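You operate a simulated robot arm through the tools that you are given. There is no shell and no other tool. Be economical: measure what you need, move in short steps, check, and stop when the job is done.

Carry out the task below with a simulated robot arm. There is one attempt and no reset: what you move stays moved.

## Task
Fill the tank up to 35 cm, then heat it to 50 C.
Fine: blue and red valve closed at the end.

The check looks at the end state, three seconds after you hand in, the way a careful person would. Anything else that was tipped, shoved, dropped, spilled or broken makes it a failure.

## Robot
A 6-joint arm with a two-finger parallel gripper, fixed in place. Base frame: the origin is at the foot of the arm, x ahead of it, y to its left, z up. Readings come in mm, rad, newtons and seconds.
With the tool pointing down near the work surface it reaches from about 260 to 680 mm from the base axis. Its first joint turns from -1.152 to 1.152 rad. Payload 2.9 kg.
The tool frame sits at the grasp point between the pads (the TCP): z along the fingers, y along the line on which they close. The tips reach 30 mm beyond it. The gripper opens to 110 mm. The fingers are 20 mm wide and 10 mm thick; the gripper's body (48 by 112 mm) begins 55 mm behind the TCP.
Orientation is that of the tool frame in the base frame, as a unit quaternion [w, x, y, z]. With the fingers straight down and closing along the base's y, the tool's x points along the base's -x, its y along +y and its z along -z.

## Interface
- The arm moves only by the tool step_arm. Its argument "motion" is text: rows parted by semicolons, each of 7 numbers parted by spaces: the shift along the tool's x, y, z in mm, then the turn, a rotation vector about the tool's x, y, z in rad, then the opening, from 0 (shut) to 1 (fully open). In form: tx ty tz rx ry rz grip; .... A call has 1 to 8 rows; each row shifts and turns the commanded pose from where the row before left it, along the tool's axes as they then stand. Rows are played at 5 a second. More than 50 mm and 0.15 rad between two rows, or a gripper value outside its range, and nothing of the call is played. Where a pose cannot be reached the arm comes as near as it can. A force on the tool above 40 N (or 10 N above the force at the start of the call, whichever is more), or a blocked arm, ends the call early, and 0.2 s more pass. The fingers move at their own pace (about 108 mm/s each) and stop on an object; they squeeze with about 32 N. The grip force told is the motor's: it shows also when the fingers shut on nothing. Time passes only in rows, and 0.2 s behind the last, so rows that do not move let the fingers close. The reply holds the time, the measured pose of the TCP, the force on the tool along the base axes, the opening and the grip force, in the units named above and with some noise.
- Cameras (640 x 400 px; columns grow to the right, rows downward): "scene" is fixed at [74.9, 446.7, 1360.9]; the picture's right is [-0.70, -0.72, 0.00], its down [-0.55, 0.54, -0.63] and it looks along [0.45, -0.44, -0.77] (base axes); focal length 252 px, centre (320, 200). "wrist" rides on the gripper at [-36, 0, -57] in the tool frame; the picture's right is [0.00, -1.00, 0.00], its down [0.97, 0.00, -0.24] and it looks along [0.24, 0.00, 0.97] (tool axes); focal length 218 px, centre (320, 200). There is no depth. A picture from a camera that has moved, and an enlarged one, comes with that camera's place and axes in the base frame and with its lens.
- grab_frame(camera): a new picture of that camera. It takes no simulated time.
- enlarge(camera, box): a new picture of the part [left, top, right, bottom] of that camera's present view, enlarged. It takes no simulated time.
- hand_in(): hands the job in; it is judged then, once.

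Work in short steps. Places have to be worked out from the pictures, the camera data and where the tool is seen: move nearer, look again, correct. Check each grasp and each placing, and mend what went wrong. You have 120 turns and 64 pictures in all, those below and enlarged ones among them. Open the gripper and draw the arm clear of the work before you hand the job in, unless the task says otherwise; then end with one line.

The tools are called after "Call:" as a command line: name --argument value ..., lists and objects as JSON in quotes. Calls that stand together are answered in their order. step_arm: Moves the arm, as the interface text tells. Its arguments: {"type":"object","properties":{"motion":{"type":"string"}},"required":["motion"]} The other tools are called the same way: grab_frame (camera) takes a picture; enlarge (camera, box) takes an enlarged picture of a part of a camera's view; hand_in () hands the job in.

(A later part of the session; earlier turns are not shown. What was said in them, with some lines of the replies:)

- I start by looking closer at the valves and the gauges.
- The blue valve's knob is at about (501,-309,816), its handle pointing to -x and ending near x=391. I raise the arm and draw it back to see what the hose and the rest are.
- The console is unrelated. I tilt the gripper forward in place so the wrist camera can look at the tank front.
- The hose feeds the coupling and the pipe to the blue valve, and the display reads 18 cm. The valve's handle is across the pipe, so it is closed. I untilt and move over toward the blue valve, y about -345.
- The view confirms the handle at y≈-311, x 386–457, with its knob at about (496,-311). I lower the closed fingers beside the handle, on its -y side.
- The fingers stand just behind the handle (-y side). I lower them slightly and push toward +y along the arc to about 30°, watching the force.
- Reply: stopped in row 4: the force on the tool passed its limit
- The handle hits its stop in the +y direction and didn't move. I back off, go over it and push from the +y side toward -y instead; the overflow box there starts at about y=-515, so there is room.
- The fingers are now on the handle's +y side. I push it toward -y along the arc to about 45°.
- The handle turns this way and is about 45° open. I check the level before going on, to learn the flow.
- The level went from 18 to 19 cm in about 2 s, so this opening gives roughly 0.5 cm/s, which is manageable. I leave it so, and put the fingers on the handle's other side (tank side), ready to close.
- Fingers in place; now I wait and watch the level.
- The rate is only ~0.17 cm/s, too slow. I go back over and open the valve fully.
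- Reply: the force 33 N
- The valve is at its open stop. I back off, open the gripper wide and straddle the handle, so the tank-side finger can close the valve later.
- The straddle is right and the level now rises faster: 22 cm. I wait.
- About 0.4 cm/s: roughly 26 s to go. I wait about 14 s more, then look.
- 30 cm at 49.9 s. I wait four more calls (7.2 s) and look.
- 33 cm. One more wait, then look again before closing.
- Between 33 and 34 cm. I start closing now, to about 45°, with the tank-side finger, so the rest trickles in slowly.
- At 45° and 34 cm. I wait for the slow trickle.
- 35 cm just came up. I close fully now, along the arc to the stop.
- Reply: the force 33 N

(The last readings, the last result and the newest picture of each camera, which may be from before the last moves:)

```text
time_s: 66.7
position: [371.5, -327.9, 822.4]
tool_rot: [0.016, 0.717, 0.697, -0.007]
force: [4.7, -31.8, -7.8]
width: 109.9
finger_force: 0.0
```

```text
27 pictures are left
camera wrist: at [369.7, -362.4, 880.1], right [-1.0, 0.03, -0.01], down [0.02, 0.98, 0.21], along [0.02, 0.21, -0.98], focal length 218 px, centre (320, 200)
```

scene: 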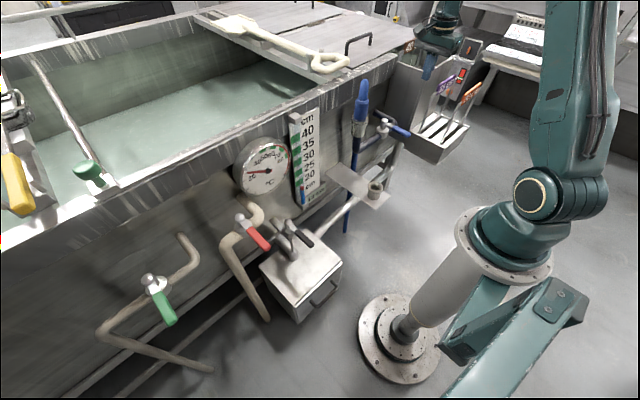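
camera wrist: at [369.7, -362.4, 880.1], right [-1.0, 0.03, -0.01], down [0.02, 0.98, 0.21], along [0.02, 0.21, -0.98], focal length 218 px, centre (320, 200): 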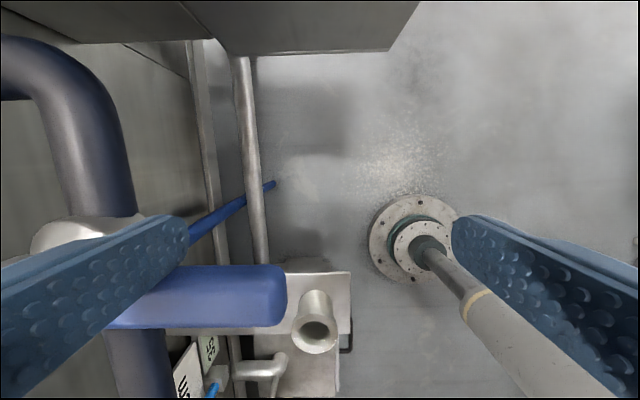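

The blue valve is hard on its closed stop. I back off, raise, and travel to the red valve, whose knob I place at about (502,332,809) with the handle toward -x; I also verify the level.

Call:
step_arm --motion "-10 0 0 0 0 0 1;0 0 -45 0.008 0.02 -0.017 1;0 0 -45 0 0 0 1;0 0 -45 0 0 0 1;48 0 0 0 0 0 1;48 0 0 0 0 0 1;48 0 0 0 0 0 1;48 0 0 0 0 0 1"

Call:
step_arm --motion "48 0 0 0 0 0 1;48 0 0 0 0 0 1;48 0 0 0 0 0 1;48 0 0 0 0 0 1;48 0 0 0 0 0 1;48 0 0 0 0 0 1;48 0 0 0 0 0 1;48 0 0 0 0 0 1"

Call:
step_arm --motion "48 0 0 0 0 0 1;48 0 0 0 0 0 1;20 0 0 0 0 0 1;0 0 0 0 0 0 1;0 0 0 0 0 0 1"

Call:
grab_frame --camera "wrist"

Call:
grab_frame --camera "scene"

```text
time_s: 67.2
position: [367.9, -330.0, 835.4]
tool_rot: [0.0, 0.71, 0.704, -0.003]
force: [-0.1, -1.3, -0.8]
width: 110.1
finger_force: 0.1
stopped in row 2: the force on the tool passed its limit (the readings are from after the stop); the commanded pose is now the measured one
```

```text
time_s: 67.6
position: [366.4, -326.5, 839.5]
tool_rot: [0.015, 0.723, 0.69, -0.012]
force: [0.3, -5.8, 2.3]
width: 110.1
finger_force: 0.1
stopped in row 1: the force on the tool passed its limit (the readings are from after the stop); the commanded pose is now the measured one
```

```text
time_s: 67.9
position: [366.7, -324.9, 838.8]
tool_rot: [0.031, 0.734, 0.678, -0.022]
force: [0.1, -5.0, 0.6]
width: 110.0
finger_force: 0.0
stopped in row 1: the force on the tool passed its limit (the readings are from after the stop); the commanded pose is now the measured one
```

```text
26 pictures are left
camera wrist: at [363.2, -355.8, 899.7], right [-1.0, 0.08, -0.02], down [0.07, 0.98, 0.17], along [0.03, 0.17, -0.99], focal length 218 px, centre (320, 200)
```

wrist: 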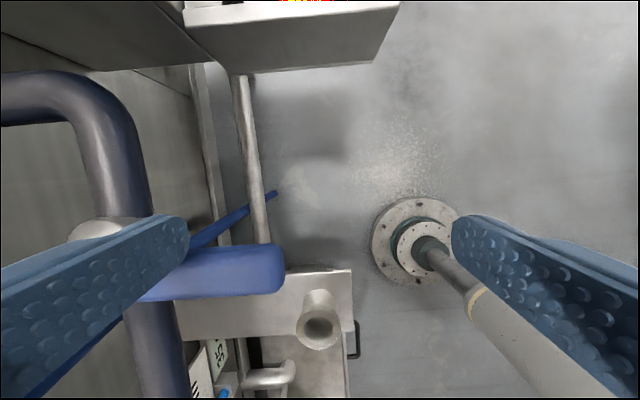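

```text
25 pictures are left
```

scene: 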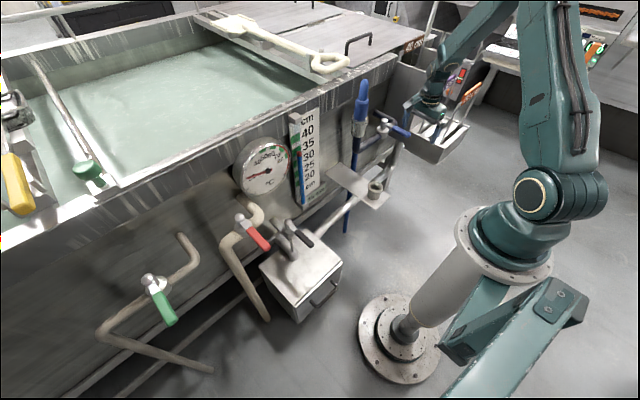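

The last commands pressed against the closed handle again because the first call stopped early; nothing moved but the tool is slightly twisted. I back off toward -y first, straighten the tool, then raise.

Call:
step_arm --motion "-10 0 0 0 0 0 1;-10 0 0 0 0 0 1;0 0 0 0.013 0.075 -0.079 1;0 0 0 0 0 0 1"

```text
time_s: 68.9
position: [364.6, -342.0, 841.2]
tool_rot: [-0.002, 0.706, 0.708, 0.001]
force: [-0.2, 0.1, 0.5]
width: 109.9
finger_force: 0.1
```

Free and straight again. Now I raise and travel toward the red valve.

Call:
step_arm --motion "0 0 -45 0 0 0 1;0 0 -45 0 0 0 1;0 0 -45 0 0 0 1;40 0 0 0 0 0 1;48 0 0 0 0 0 1;48 0 0 0 0 0 1;48 0 0 0 0 0 1;48 0 0 0 0 0 1"

Call:
step_arm --motion "48 0 0 0 0 0 1;48 0 0 0 0 0 1;48 0 0 0 0 0 1;48 0 0 0 0 0 1;48 0 0 0 0 0 1;48 0 0 0 0 0 1;48 0 0 0 0 0 1;48 0 0 0 0 0 1"

Call:
step_arm --motion "48 0 0 0 0 0 1;30 0 0 0 0 0 1;0 0 0 0 0 0 1;0 0 0 0 0 0 1"

Call:
grab_frame --camera "wrist"

Call:
enlarge --camera "scene" --box '[220, 90, 420, 215]'

```text
time_s: 70.7
position: [366.8, -111.9, 975.5]
tool_rot: [-0.002, 0.706, 0.708, 0.0]
force: [-0.3, -0.2, 0.3]
width: 110.4
finger_force: 0.1
```

```text
time_s: 72.5
position: [362.4, 272.7, 976.4]
tool_rot: [-0.002, 0.706, 0.708, 0.001]
force: [0.9, 0.1, 0.3]
width: 110.3
finger_force: 0.1
```

```text
time_s: 73.5
position: [363.1, 348.3, 976.9]
tool_rot: [-0.002, 0.706, 0.708, 0.001]
force: [-0.4, -0.4, 0.0]
width: 110.0
finger_force: 0.1
```

```text
24 pictures are left
camera wrist: at [364.5, 312.5, 1034.5], right [-1.0, 0.0, 0.0], down [0.0, 0.97, 0.24], along [0.0, 0.24, -0.97], focal length 218 px, centre (320, 200)
```

wrist: 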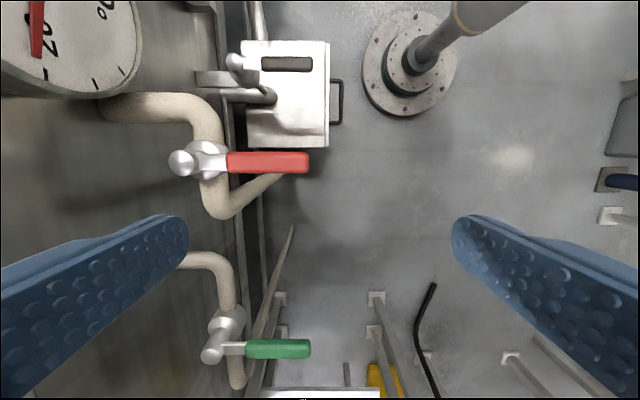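

```text
3.20 times, centred on (320, 152) of scene
camera zoom: at [74.8, 446.7, 1360.9], right [-0.7, -0.72, 0.0], down [-0.55, 0.54, -0.63], along [0.45, -0.44, -0.77], focal length 805 px, centre (320, 352)
```

zoom: 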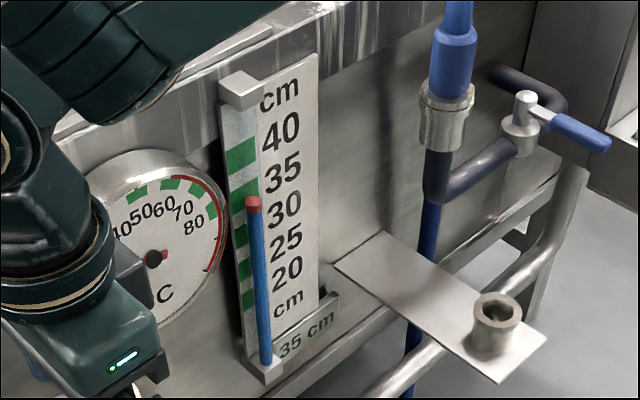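

Level holds at 35 cm, blue closed. The red handle lies at y≈329, z≈805, tip x≈377, pivot ≈(506,329). I lower the open gripper so its tank-side finger stands on the handle's +y side.

Call:
step_arm --motion "12 8 0 0 0 0 1;0 0 45 0 0 0 1;0 0 45 0 0 0 1;0 0 40 0 0 0 1;0 0 26 0 0 0 1;0 0 0 0 0 0 1"

Call:
grab_frame --camera "wrist"

```text
time_s: 74.9
position: [371.2, 360.0, 821.0]
tool_rot: [-0.003, 0.706, 0.708, 0.001]
force: [0.0, -0.8, -0.5]
width: 110.2
finger_force: 0.1
```

```text
22 pictures are left
camera wrist: at [371.4, 324.8, 877.6], right [-1.0, 0.0, 0.0], down [0.0, 0.97, 0.24], along [0.0, 0.24, -0.97], focal length 218 px, centre (320, 200)
```

wrist: 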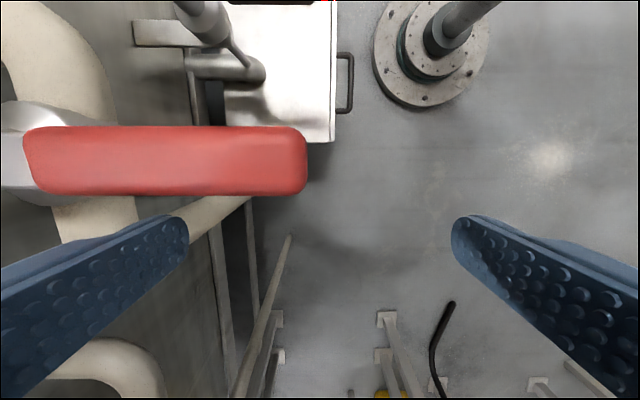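

The finger is just beside the red handle. I push toward -y, a few steps first.

Call:
step_arm --motion "-9 0 0 0 0 0 1;-9 -2 0 0 0 0 1;-9 0 0 0 0 0 1;-8 1 0 0 0 0 1"

```text
time_s: 75.6
position: [369.3, 349.3, 824.8]
tool_rot: [-0.007, 0.698, 0.716, 0.012]
force: [-0.1, 5.8, 0.2]
width: 110.0
finger_force: 0.0
stopped in row 3: the force on the tool passed its limit (the readings are from after the stop); the commanded pose is now the measured one
```

Blocked this way, so the red valve opens toward +y. I back off, straighten, and go over to the handle's -y side.

Call:
step_arm --motion "8 0 0 0 0 0 1;0 0 0 0.007 -0.027 0.025 1;0 0 -45 0 0 0 1;-32 2 0 0 0 0 1;-32 0 0 0 0 0 1;0 0 25 0 0 0 1;0 0 24 0 0 0 1;0 0 0 0 0 0 1"

Call:
grab_frame --camera "wrist"

```text
time_s: 77.4
position: [370.8, 290.7, 818.5]
tool_rot: [0.0, 0.708, 0.707, -0.002]
force: [0.4, -0.3, -1.0]
width: 109.9
finger_force: 0.0
```

```text
21 pictures are left
camera wrist: at [371.5, 255.4, 875.5], right [-1.0, 0.0, 0.0], down [0.0, 0.97, 0.24], along [0.0, 0.24, -0.97], focal length 218 px, centre (320, 200)
```

wrist: 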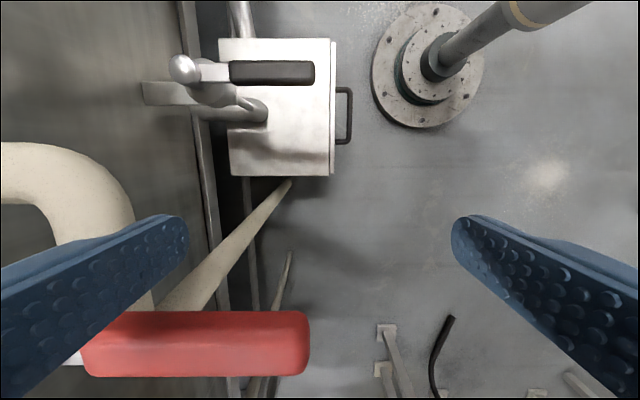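

In place on the -y side. I push toward +y to about 45°.

Call:
step_arm --motion "10 0 0 0 0 0 1;10 -1 0 0 0 0 1;10 -1 0 0 0 0 1;9 -1 0 0 0 0 1;9 1 0 0 0 0 1;10 2 0 0 0 0 1;10 3 0 0 0 0 1;9 4 0 0 0 0 1"

Call:
grab_frame --camera "scene"

```text
time_s: 79.2
position: [379.6, 368.1, 820.2]
tool_rot: [0.001, 0.707, 0.707, -0.001]
force: [0.1, -2.8, -0.5]
width: 109.8
finger_force: 0.1
```

```text
20 pictures are left
```

scene: 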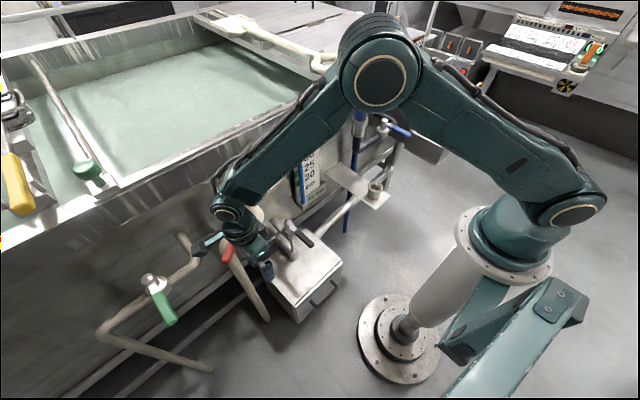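

The red valve is about 45° open but the arm hides the dial. I lift up and shift a bit toward -y so the wrist camera sees the thermometer.

Call:
step_arm --motion "-5 0 0 0 0 0 1;0 0 -45 0 0 0 1;0 0 -45 0 0 0 1;-20 0 -45 0 0 0 1;-45 10 -15 0 0 0 1;-30 10 0 0 0 0 1;0 0 0 0 0 0 1"

Call:
grab_frame --camera "wrist"

```text
time_s: 80.8
position: [400.9, 267.2, 964.7]
tool_rot: [-0.001, 0.708, 0.707, -0.001]
force: [-0.4, 0.2, 0.4]
width: 110.0
finger_force: 0.3
```

```text
19 pictures are left
camera wrist: at [401.5, 232.3, 1023.7], right [-1.0, 0.0, 0.0], down [0.0, 0.97, 0.24], along [0.0, 0.24, -0.97], focal length 218 px, centre (320, 200)
```

wrist: 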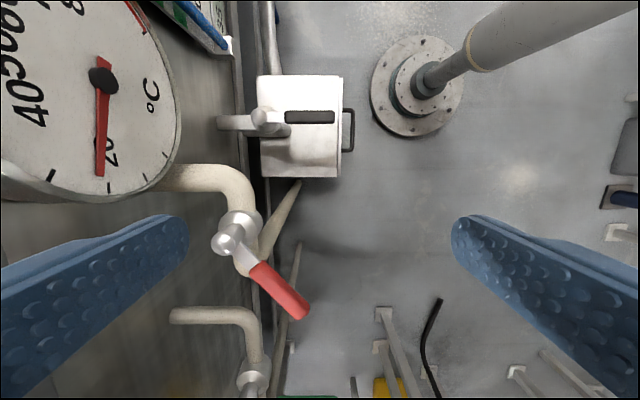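

Good view: the dial reads about 21 °C. I wait 3.6 s and read again.

Call:
step_arm --motion "-15 20 0 0 0 0 1;0 0 0 0 0 0 1;0 0 0 0 0 0 1;0 0 0 0 0 0 1;0 0 0 0 0 0 1;0 0 0 0 0 0 1;0 0 0 0 0 0 1;0 0 0 0 0 0 1"

Call:
step_arm --motion "0 0 0 0 0 0 1;0 0 0 0 0 0 1;0 0 0 0 0 0 1;0 0 0 0 0 0 1;0 0 0 0 0 0 1;0 0 0 0 0 0 1;0 0 0 0 0 0 1;0 0 0 0 0 0 1"

Call:
grab_frame --camera "wrist"

```text
time_s: 82.6
position: [420.3, 253.2, 966.7]
tool_rot: [-0.001, 0.708, 0.706, -0.001]
force: [-0.6, -0.6, -0.5]
width: 110.2
finger_force: 0.0
```

```text
time_s: 84.4
position: [422.1, 252.6, 966.8]
tool_rot: [-0.001, 0.708, 0.707, -0.001]
force: [0.0, 0.2, -0.2]
width: 110.3
finger_force: 0.2
```

```text
18 pictures are left
camera wrist: at [421.2, 218.0, 1024.7], right [-1.0, 0.0, 0.0], down [0.0, 0.97, 0.24], along [0.0, 0.24, -0.97], focal length 218 px, centre (320, 200)
```

wrist: 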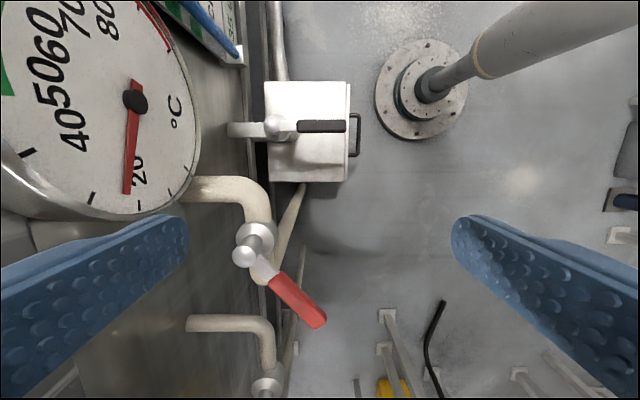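

Only about 22–23 °C, so heating is slow at this opening. I go back and open the red valve fully.

Call:
step_arm --motion "35 -20 0 0 0 0 1;35 -14 0 0 0 0 1;34 -14 20 0 0 0 1;0 0 45 0 0 0 1;0 0 45 0 0 0 1;0 0 37 0 0 0 1;0 0 0 0 0 0 1"

Call:
step_arm --motion "9 7 0 0 0 0 1;9 8 0 0 0 0 1;8 9 0 0 0 0 1;7 9 0 0 0 0 1;6 9 0 0 0 0 1;4 9 0 0 0 0 1;2 5 0 0 0 0 1"

Call:
grab_frame --camera "wrist"

```text
time_s: 86.0
position: [369.2, 362.0, 823.3]
tool_rot: [0.0, 0.707, 0.707, -0.002]
force: [0.2, -0.5, -0.2]
width: 110.0
finger_force: 0.0
```

```text
time_s: 87.6
position: [423.9, 402.9, 820.9]
tool_rot: [0.0, 0.707, 0.707, -0.002]
force: [-7.0, -5.5, 1.9]
width: 106.9
finger_force: 0.1
```

```text
17 pictures are left
camera wrist: at [426.1, 368.0, 878.5], right [-1.0, 0.0, 0.0], down [0.0, 0.97, 0.24], along [0.0, 0.24, -0.97], focal length 218 px, centre (320, 200)
```

wrist: 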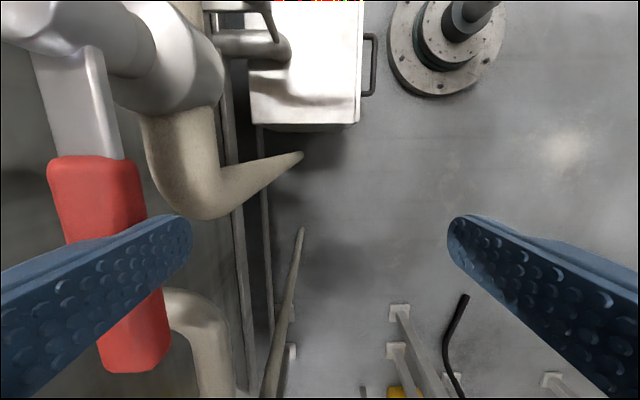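

Red is nearly fully open. I lift away to the viewing spot to read the dial.

Call:
step_arm --motion "0 -9 0 0 0 0 1;0 0 -45 0 0 0 1;0 0 -45 0 0 0 1;-20 0 -45 0 0 0 1;-45 5 -12 0 0 0 1;-45 5 0 0 0 0 1;-40 5 0 0 0 0 1;0 0 0 0 0 0 1"

Call:
grab_frame --camera "wrist"

Call:
step_arm --motion "0 0 0 0 0 0 1;0 0 0 0 0 0 1;0 0 0 0 0 0 1;0 0 0 0 0 0 1;0 0 0 0 0 0 1;0 0 0 0 0 0 1;0 0 0 0 0 0 1;0 0 0 0 0 0 1"

Call:
step_arm --motion "0 0 0 0 0 0 1;0 0 0 0 0 0 1;0 0 0 0 0 0 1;0 0 0 0 0 0 1;0 0 0 0 0 0 1;0 0 0 0 0 0 1;0 0 0 0 0 0 1;0 0 0 0 0 0 1"

Call:
grab_frame --camera "wrist"

```text
time_s: 89.4
position: [432.0, 255.8, 972.6]
tool_rot: [-0.001, 0.708, 0.706, -0.001]
force: [-0.1, 1.0, 0.5]
width: 109.9
finger_force: 0.0
```

```text
16 pictures are left
camera wrist: at [431.9, 219.2, 1029.3], right [-1.0, 0.0, 0.0], down [0.0, 0.97, 0.24], along [0.0, 0.24, -0.97], focal length 218 px, centre (320, 200)
```

wrist: 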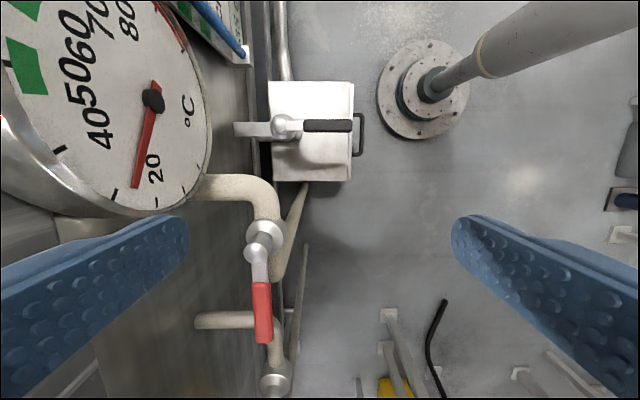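

```text
time_s: 91.2
position: [431.3, 255.8, 973.0]
tool_rot: [0.0, 0.708, 0.707, -0.002]
force: [0.4, -0.1, -0.2]
width: 110.1
finger_force: 0.1
```

```text
time_s: 93.0
position: [431.7, 255.3, 971.7]
tool_rot: [-0.001, 0.707, 0.707, -0.002]
force: [0.6, 0.2, -0.3]
width: 110.3
finger_force: 0.1
```

```text
15 pictures are left
camera wrist: at [431.8, 219.7, 1029.2], right [-1.0, 0.0, 0.0], down [0.0, 0.97, 0.24], along [0.0, 0.24, -0.97], focal length 218 px, centre (320, 200)
```

wrist: 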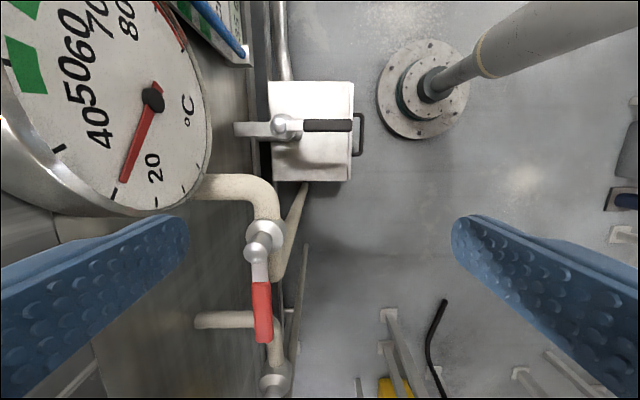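

Dial: ~26 °C at 89.4 s, ~29 °C at 93.0 s: about 1 °C/s. The green band centred on 50 is the target. I wait about 10.8 s here and read again.

Call:
step_arm --motion "0 0 0 0 0 0 1;0 0 0 0 0 0 1;0 0 0 0 0 0 1;0 0 0 0 0 0 1;0 0 0 0 0 0 1;0 0 0 0 0 0 1;0 0 0 0 0 0 1;0 0 0 0 0 0 1"

Call:
step_arm --motion "0 0 0 0 0 0 1;0 0 0 0 0 0 1;0 0 0 0 0 0 1;0 0 0 0 0 0 1;0 0 0 0 0 0 1;0 0 0 0 0 0 1;0 0 0 0 0 0 1;0 0 0 0 0 0 1"

Call:
step_arm --motion "0 0 0 0 0 0 1;0 0 0 0 0 0 1;0 0 0 0 0 0 1;0 0 0 0 0 0 1;0 0 0 0 0 0 1;0 0 0 0 0 0 1;0 0 0 0 0 0 1;0 0 0 0 0 0 1"

Call:
step_arm --motion "0 0 0 0 0 0 1;0 0 0 0 0 0 1;0 0 0 0 0 0 1;0 0 0 0 0 0 1;0 0 0 0 0 0 1;0 0 0 0 0 0 1;0 0 0 0 0 0 1;0 0 0 0 0 0 1"

Call:
step_arm --motion "0 0 0 0 0 0 1;0 0 0 0 0 0 1;0 0 0 0 0 0 1;0 0 0 0 0 0 1;0 0 0 0 0 0 1;0 0 0 0 0 0 1;0 0 0 0 0 0 1;0 0 0 0 0 0 1"

Call:
step_arm --motion "0 0 0 0 0 0 1;0 0 0 0 0 0 1;0 0 0 0 0 0 1;0 0 0 0 0 0 1;0 0 0 0 0 0 1;0 0 0 0 0 0 1;0 0 0 0 0 0 1;0 0 0 0 0 0 1"

Call:
enlarge --camera "wrist" --box '[0, 0, 320, 200]'

```text
time_s: 94.8
position: [432.1, 255.7, 971.7]
tool_rot: [0.0, 0.708, 0.707, -0.002]
force: [-0.4, 0.0, 0.4]
width: 110.0
finger_force: 0.1
```

```text
time_s: 96.6
position: [431.8, 254.5, 971.0]
tool_rot: [0.0, 0.707, 0.707, -0.001]
force: [0.3, -0.4, 0.6]
width: 109.8
finger_force: 0.2
```

```text
time_s: 98.4
position: [432.0, 254.2, 971.2]
tool_rot: [0.0, 0.708, 0.707, -0.002]
force: [-0.6, 0.8, -0.5]
width: 109.8
finger_force: 0.0
```

```text
time_s: 100.2
position: [430.8, 255.7, 972.1]
tool_rot: [-0.001, 0.708, 0.706, -0.002]
force: [0.0, -0.5, 0.1]
width: 110.0
finger_force: 0.1
```

```text
time_s: 102.0
position: [432.1, 254.4, 972.3]
tool_rot: [0.001, 0.707, 0.707, -0.001]
force: [-0.5, 0.0, -0.4]
width: 109.9
finger_force: 0.0
```

```text
time_s: 103.8
position: [431.7, 255.2, 971.3]
tool_rot: [0.0, 0.707, 0.707, -0.002]
force: [-0.8, 0.9, -0.1]
width: 110.1
finger_force: 0.1
```

```text
2.00 times, centred on (160, 100) of wrist
camera zoom: at [431.8, 219.7, 1029.2], right [-1.0, 0.0, 0.0], down [0.0, 0.97, 0.24], along [0.0, 0.24, -0.97], focal length 436 px, centre (640, 400)
```

zoom: 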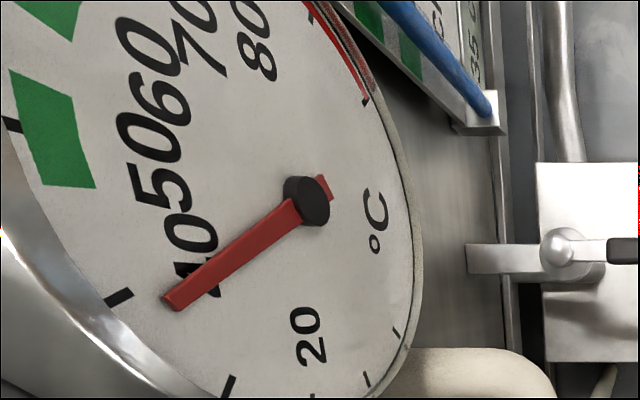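

~38 °C at 103.8 s, so about 0.8 °C/s. I wait 7.2 s more and read.

Call:
step_arm --motion "0 0 0 0 0 0 1;0 0 0 0 0 0 1;0 0 0 0 0 0 1;0 0 0 0 0 0 1;0 0 0 0 0 0 1;0 0 0 0 0 0 1;0 0 0 0 0 0 1;0 0 0 0 0 0 1"

Call:
step_arm --motion "0 0 0 0 0 0 1;0 0 0 0 0 0 1;0 0 0 0 0 0 1;0 0 0 0 0 0 1;0 0 0 0 0 0 1;0 0 0 0 0 0 1;0 0 0 0 0 0 1;0 0 0 0 0 0 1"

Call:
step_arm --motion "0 0 0 0 0 0 1;0 0 0 0 0 0 1;0 0 0 0 0 0 1;0 0 0 0 0 0 1;0 0 0 0 0 0 1;0 0 0 0 0 0 1;0 0 0 0 0 0 1;0 0 0 0 0 0 1"

Call:
step_arm --motion "0 0 0 0 0 0 1;0 0 0 0 0 0 1;0 0 0 0 0 0 1;0 0 0 0 0 0 1;0 0 0 0 0 0 1;0 0 0 0 0 0 1;0 0 0 0 0 0 1;0 0 0 0 0 0 1"

Call:
enlarge --camera "wrist" --box '[0, 0, 320, 200]'

```text
time_s: 105.6
position: [432.2, 254.8, 971.3]
tool_rot: [0.001, 0.707, 0.707, -0.001]
force: [1.0, 0.5, 0.5]
width: 110.0
finger_force: 0.1
```

```text
time_s: 107.4
position: [431.4, 254.8, 971.5]
tool_rot: [-0.001, 0.707, 0.707, -0.001]
force: [-0.3, 0.7, -0.9]
width: 110.0
finger_force: 0.0
```

```text
time_s: 109.2
position: [431.2, 256.0, 970.4]
tool_rot: [0.0, 0.708, 0.706, -0.001]
force: [0.5, -0.2, -0.2]
width: 109.8
finger_force: 0.2
```

```text
time_s: 111.0
position: [430.5, 255.1, 971.9]
tool_rot: [0.0, 0.708, 0.707, -0.001]
force: [0.3, 0.4, 0.5]
width: 110.2
finger_force: 0.1
```

```text
2.00 times, centred on (160, 100) of wrist
camera zoom: at [431.8, 219.7, 1029.2], right [-1.0, 0.0, 0.0], down [0.0, 0.97, 0.24], along [0.0, 0.24, -0.97], focal length 436 px, centre (640, 400)
```

zoom: 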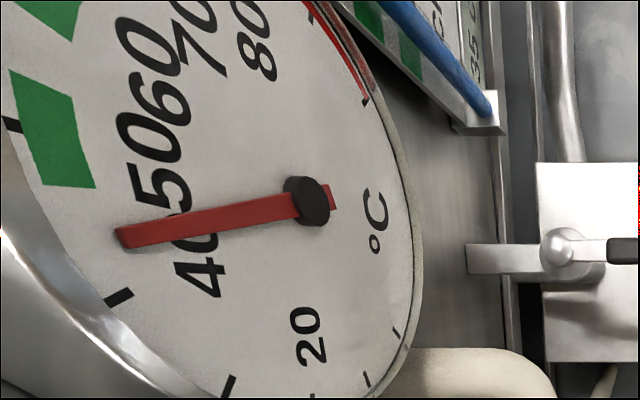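

~44 °C at 111.0 s (needle 40 % of the way from 40 to 50). At 0.83 °C/s, 50 °C comes near 118 s. I go now to straddle the handle, ready to close.

Call:
step_arm --motion "48 13 0 0 0 0 1;48 13 0 0 0 0 1;48 13 5 0 0 0 1;5 0 45 0 0 0 1;0 0 45 0 0 0 1;0 0 36 0 0 0 1;0 0 20 0 0 0 1;0 0 0 0 0 0 1"

Call:
grab_frame --camera "wrist"

```text
time_s: 112.8
position: [468.3, 401.5, 818.0]
tool_rot: [0.0, 0.708, 0.706, -0.001]
force: [0.2, -0.9, 0.2]
width: 109.7
finger_force: 0.0
```

```text
12 pictures are left
camera wrist: at [468.8, 365.6, 875.8], right [-1.0, 0.0, 0.0], down [0.0, 0.97, 0.24], along [0.0, 0.24, -0.97], focal length 218 px, centre (320, 200)
```

wrist: 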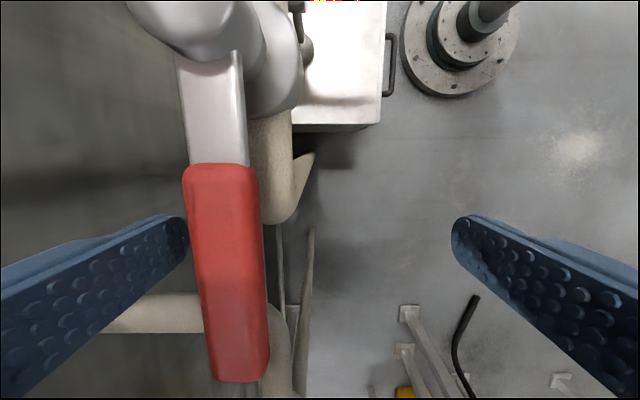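

Positioned well. I wait 3.6 s, then close.

Call:
step_arm --motion "0 0 0 0 0 0 1;0 0 0 0 0 0 1;0 0 0 0 0 0 1;0 0 0 0 0 0 1;0 0 0 0 0 0 1;0 0 0 0 0 0 1;0 0 0 0 0 0 1;0 0 0 0 0 0 1"

Call:
step_arm --motion "0 0 0 0 0 0 1;0 0 0 0 0 0 1;0 0 0 0 0 0 1;0 0 0 0 0 0 1;0 0 0 0 0 0 1;0 0 0 0 0 0 1;0 0 0 0 0 0 1;0 0 0 0 0 0 1"

Call:
step_arm --motion "2 -14 0 0 0 0 1;1 -11 0 0 0 0 1;0 -10 0 0 0 0 1;-1 -9 0 0 0 0 1;-3 -9 0 0 0 0 1;-4 -9 0 0 0 0 1;-6 -8 0 0 0 0 1;-6 -8 0 0 0 0 1"

Call:
step_arm --motion "-8 -6 0 0 0 0 1;-8 -6 0 0 0 0 1;-9 -4 0 0 0 0 1;-9 -3 0 0 0 0 1;-5 0 0 0 0 0 1"

Call:
grab_frame --camera "wrist"

```text
time_s: 114.6
position: [468.9, 401.6, 819.3]
tool_rot: [0.0, 0.708, 0.707, -0.001]
force: [0.2, 0.2, -0.7]
width: 109.9
finger_force: 0.0
```

```text
time_s: 116.4
position: [468.7, 400.8, 819.0]
tool_rot: [0.0, 0.707, 0.707, -0.001]
force: [-0.3, -0.3, -0.4]
width: 109.8
finger_force: 0.2
```

```text
time_s: 118.2
position: [394.2, 385.2, 819.3]
tool_rot: [0.0, 0.707, 0.707, -0.002]
force: [1.9, 2.0, 0.7]
width: 110.0
finger_force: 0.1
```

```text
time_s: 119.4
position: [374.9, 350.7, 818.5]
tool_rot: [-0.001, 0.705, 0.709, 0.002]
force: [0.9, 17.2, -1.4]
width: 110.0
finger_force: 0.1
```

```text
11 pictures are left
camera wrist: at [375.1, 314.3, 875.6], right [-1.0, -0.01, 0.0], down [-0.01, 0.97, 0.24], along [0.0, 0.24, -0.97], focal length 218 px, centre (320, 200)
```

wrist: 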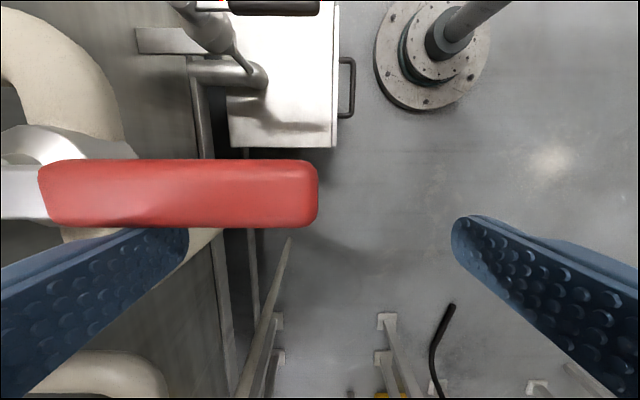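

Red is at its closed stop (17 N). I back off first, then lift and go to read the dial.

Call:
step_arm --motion "10 0 0 0 0 0 1;5 0 0 0 0 0 1;0 0 0 0 0 0 1"

Call:
step_arm --motion "0 0 -45 0 0 0 1;0 0 -45 0 0 0 1;-10 10 -45 0 0 0 1;-45 20 -15 0 0 0 1;-45 25 0 0 0 0 1;-10 5 0 0 0 0 1;0 0 0 0 0 0 1"

Call:
grab_frame --camera "wrist"

```text
time_s: 120.2
position: [373.7, 361.1, 816.6]
tool_rot: [0.0, 0.708, 0.706, -0.002]
force: [-0.2, 0.4, -0.1]
width: 110.0
finger_force: 0.1
```

```text
refused: row 4 steps farther than a row can; nothing moved
```

```text
10 pictures are left
camera wrist: at [374.3, 325.8, 874.7], right [-1.0, 0.0, 0.0], down [0.0, 0.97, 0.24], along [0.0, 0.24, -0.97], focal length 218 px, centre (320, 200)
```

wrist: 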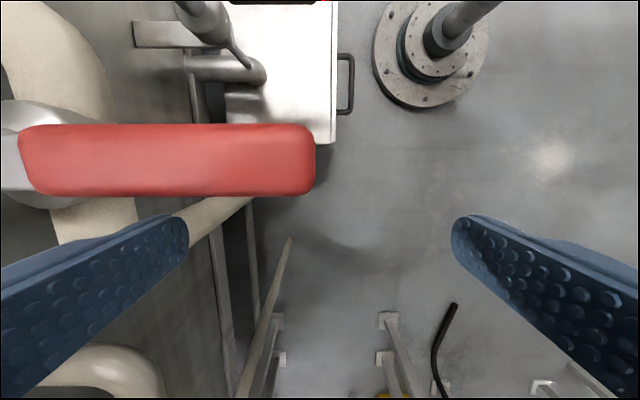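

A row was too long; I redo the lift with smaller steps.

Call:
step_arm --motion "0 0 -45 0 0 0 1;0 0 -45 0 0 0 1;-10 10 -45 0 0 0 1;-42 15 -15 0 0 0 1;-42 18 0 0 0 0 1;-12 15 0 0 0 0 1;0 0 0 0 0 0 1"

Call:
grab_frame --camera "wrist"

Call:
enlarge --camera "wrist" --box '[0, 0, 320, 200]'

```text
time_s: 121.8
position: [435.0, 256.1, 970.8]
tool_rot: [-0.001, 0.708, 0.706, -0.001]
force: [0.2, 0.9, -0.4]
width: 109.8
finger_force: 0.0
```

```text
9 pictures are left
camera wrist: at [434.8, 220.0, 1028.4], right [-1.0, 0.0, 0.0], down [0.0, 0.97, 0.24], along [0.0, 0.24, -0.97], focal length 218 px, centre (320, 200)
```

wrist: 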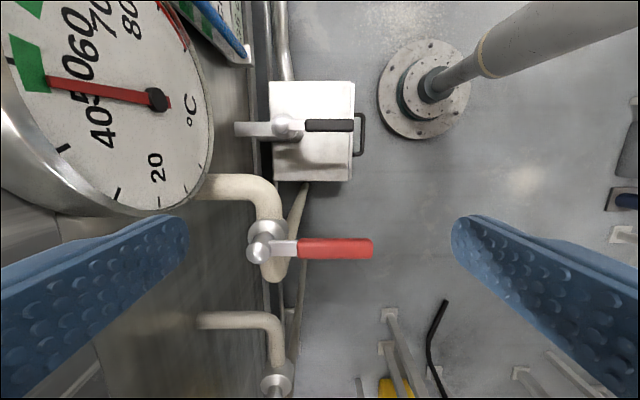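

```text
2.00 times, centred on (160, 100) of wrist
camera zoom: at [434.8, 220.0, 1028.4], right [-1.0, 0.0, 0.0], down [0.0, 0.97, 0.24], along [0.0, 0.24, -0.97], focal length 436 px, centre (640, 400)
```

zoom: 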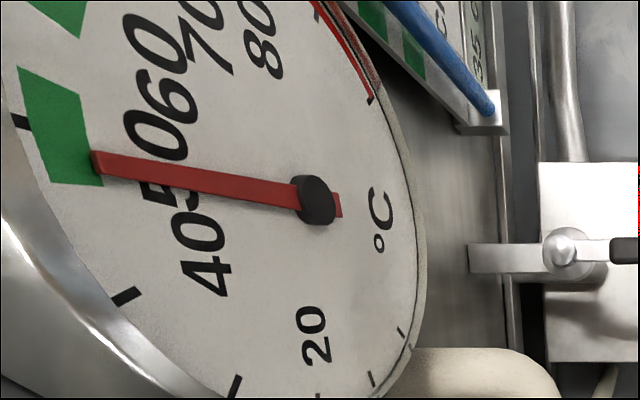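

The needle is in the green band, near 49–50 °C. I draw the arm clear and check with the fixed camera.

Call:
step_arm --motion "-48 -10 0 0 0 0 1;-48 -10 0 0 0 0 1;-48 -10 0 0 0 0 1;-48 -10 0 0 0 0 1;-48 -10 -10 0 0 0 1;-48 -10 -10 0 0 0 1;-48 -10 -10 0 0 0 1;0 -10 -10 0 0 0 1"

Call:
enlarge --camera "scene" --box '[230, 100, 340, 210]'

Call:
grab_frame --camera "scene"

```text
time_s: 123.6
position: [352.5, -82.3, 1008.6]
tool_rot: [0.001, 0.707, 0.707, -0.002]
force: [0.3, -0.2, -0.4]
width: 110.1
finger_force: 0.0
```

```text
3.64 times, centred on (285, 155) of scene
camera zoom: at [74.9, 446.7, 1360.9], right [-0.7, -0.72, 0.0], down [-0.55, 0.54, -0.63], along [0.45, -0.44, -0.77], focal length 914 px, centre (447, 364)
```

zoom: 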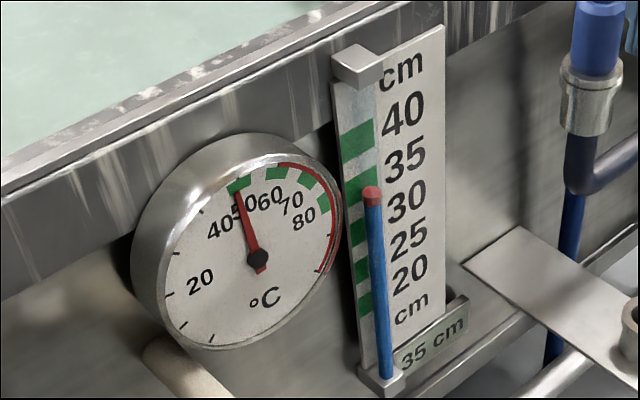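

```text
6 pictures are left
```

scene: 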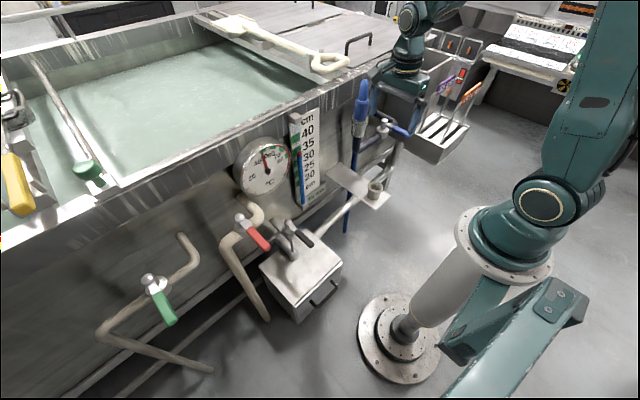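

Level 35 cm, needle in the 50 band, and both valves look closed. One closer look at the dial, then again after a short wait to see drift.

Call:
enlarge --camera "scene" --box '[240, 130, 296, 165]'

Call:
step_arm --motion "0 0 0 0 0 0 1;0 0 0 0 0 0 1;0 0 0 0 0 0 1;0 0 0 0 0 0 1;0 0 0 0 0 0 1;0 0 0 0 0 0 1;0 0 0 0 0 0 1;0 0 0 0 0 0 1"

Call:
step_arm --motion "0 0 0 0 0 0 1;0 0 0 0 0 0 1;0 0 0 0 0 0 1;0 0 0 0 0 0 1;0 0 0 0 0 0 1;0 0 0 0 0 0 1;0 0 0 0 0 0 1;0 0 0 0 0 0 1"

Call:
enlarge --camera "scene" --box '[240, 130, 296, 165]'

```text
11.43 times, centred on (268, 148) of scene
camera zoom: at [74.9, 446.7, 1360.9], right [-0.7, -0.72, 0.0], down [-0.55, 0.54, -0.63], along [0.45, -0.44, -0.77], focal length 2874 px, centre (914, 800)
```

zoom: 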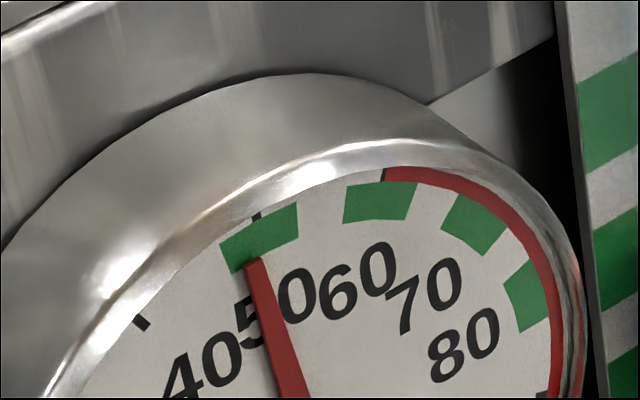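

```text
time_s: 125.4
position: [354.1, -82.7, 1009.1]
tool_rot: [0.001, 0.708, 0.706, -0.002]
force: [0.4, 0.2, 0.2]
width: 109.9
finger_force: 0.1
```

```text
time_s: 127.2
position: [352.4, -81.3, 1009.6]
tool_rot: [0.0, 0.708, 0.707, -0.001]
force: [-0.1, -0.2, -0.5]
width: 110.0
finger_force: 0.0
```

```text
11.43 times, centred on (268, 148) of scene
camera zoom: at [74.8, 446.7, 1360.9], right [-0.7, -0.72, 0.0], down [-0.55, 0.54, -0.63], along [0.45, -0.44, -0.77], focal length 2874 px, centre (914, 800)
```

zoom: 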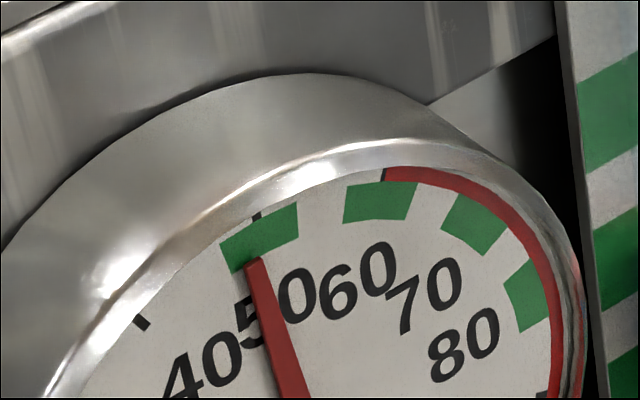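

The needle sits steadily inside the 50 °C band, close to its mark. The level shows 35 cm, blue and red are closed, and the arm is clear with the gripper open, so I hand in.

Call:
hand_in

```text
The job is handed in.
```

The tank is filled to 35 cm on the display and heated to about 49 °C, inside the green 50 °C band. The blue and red valves are closed and the arm is drawn clear with the gripper open.
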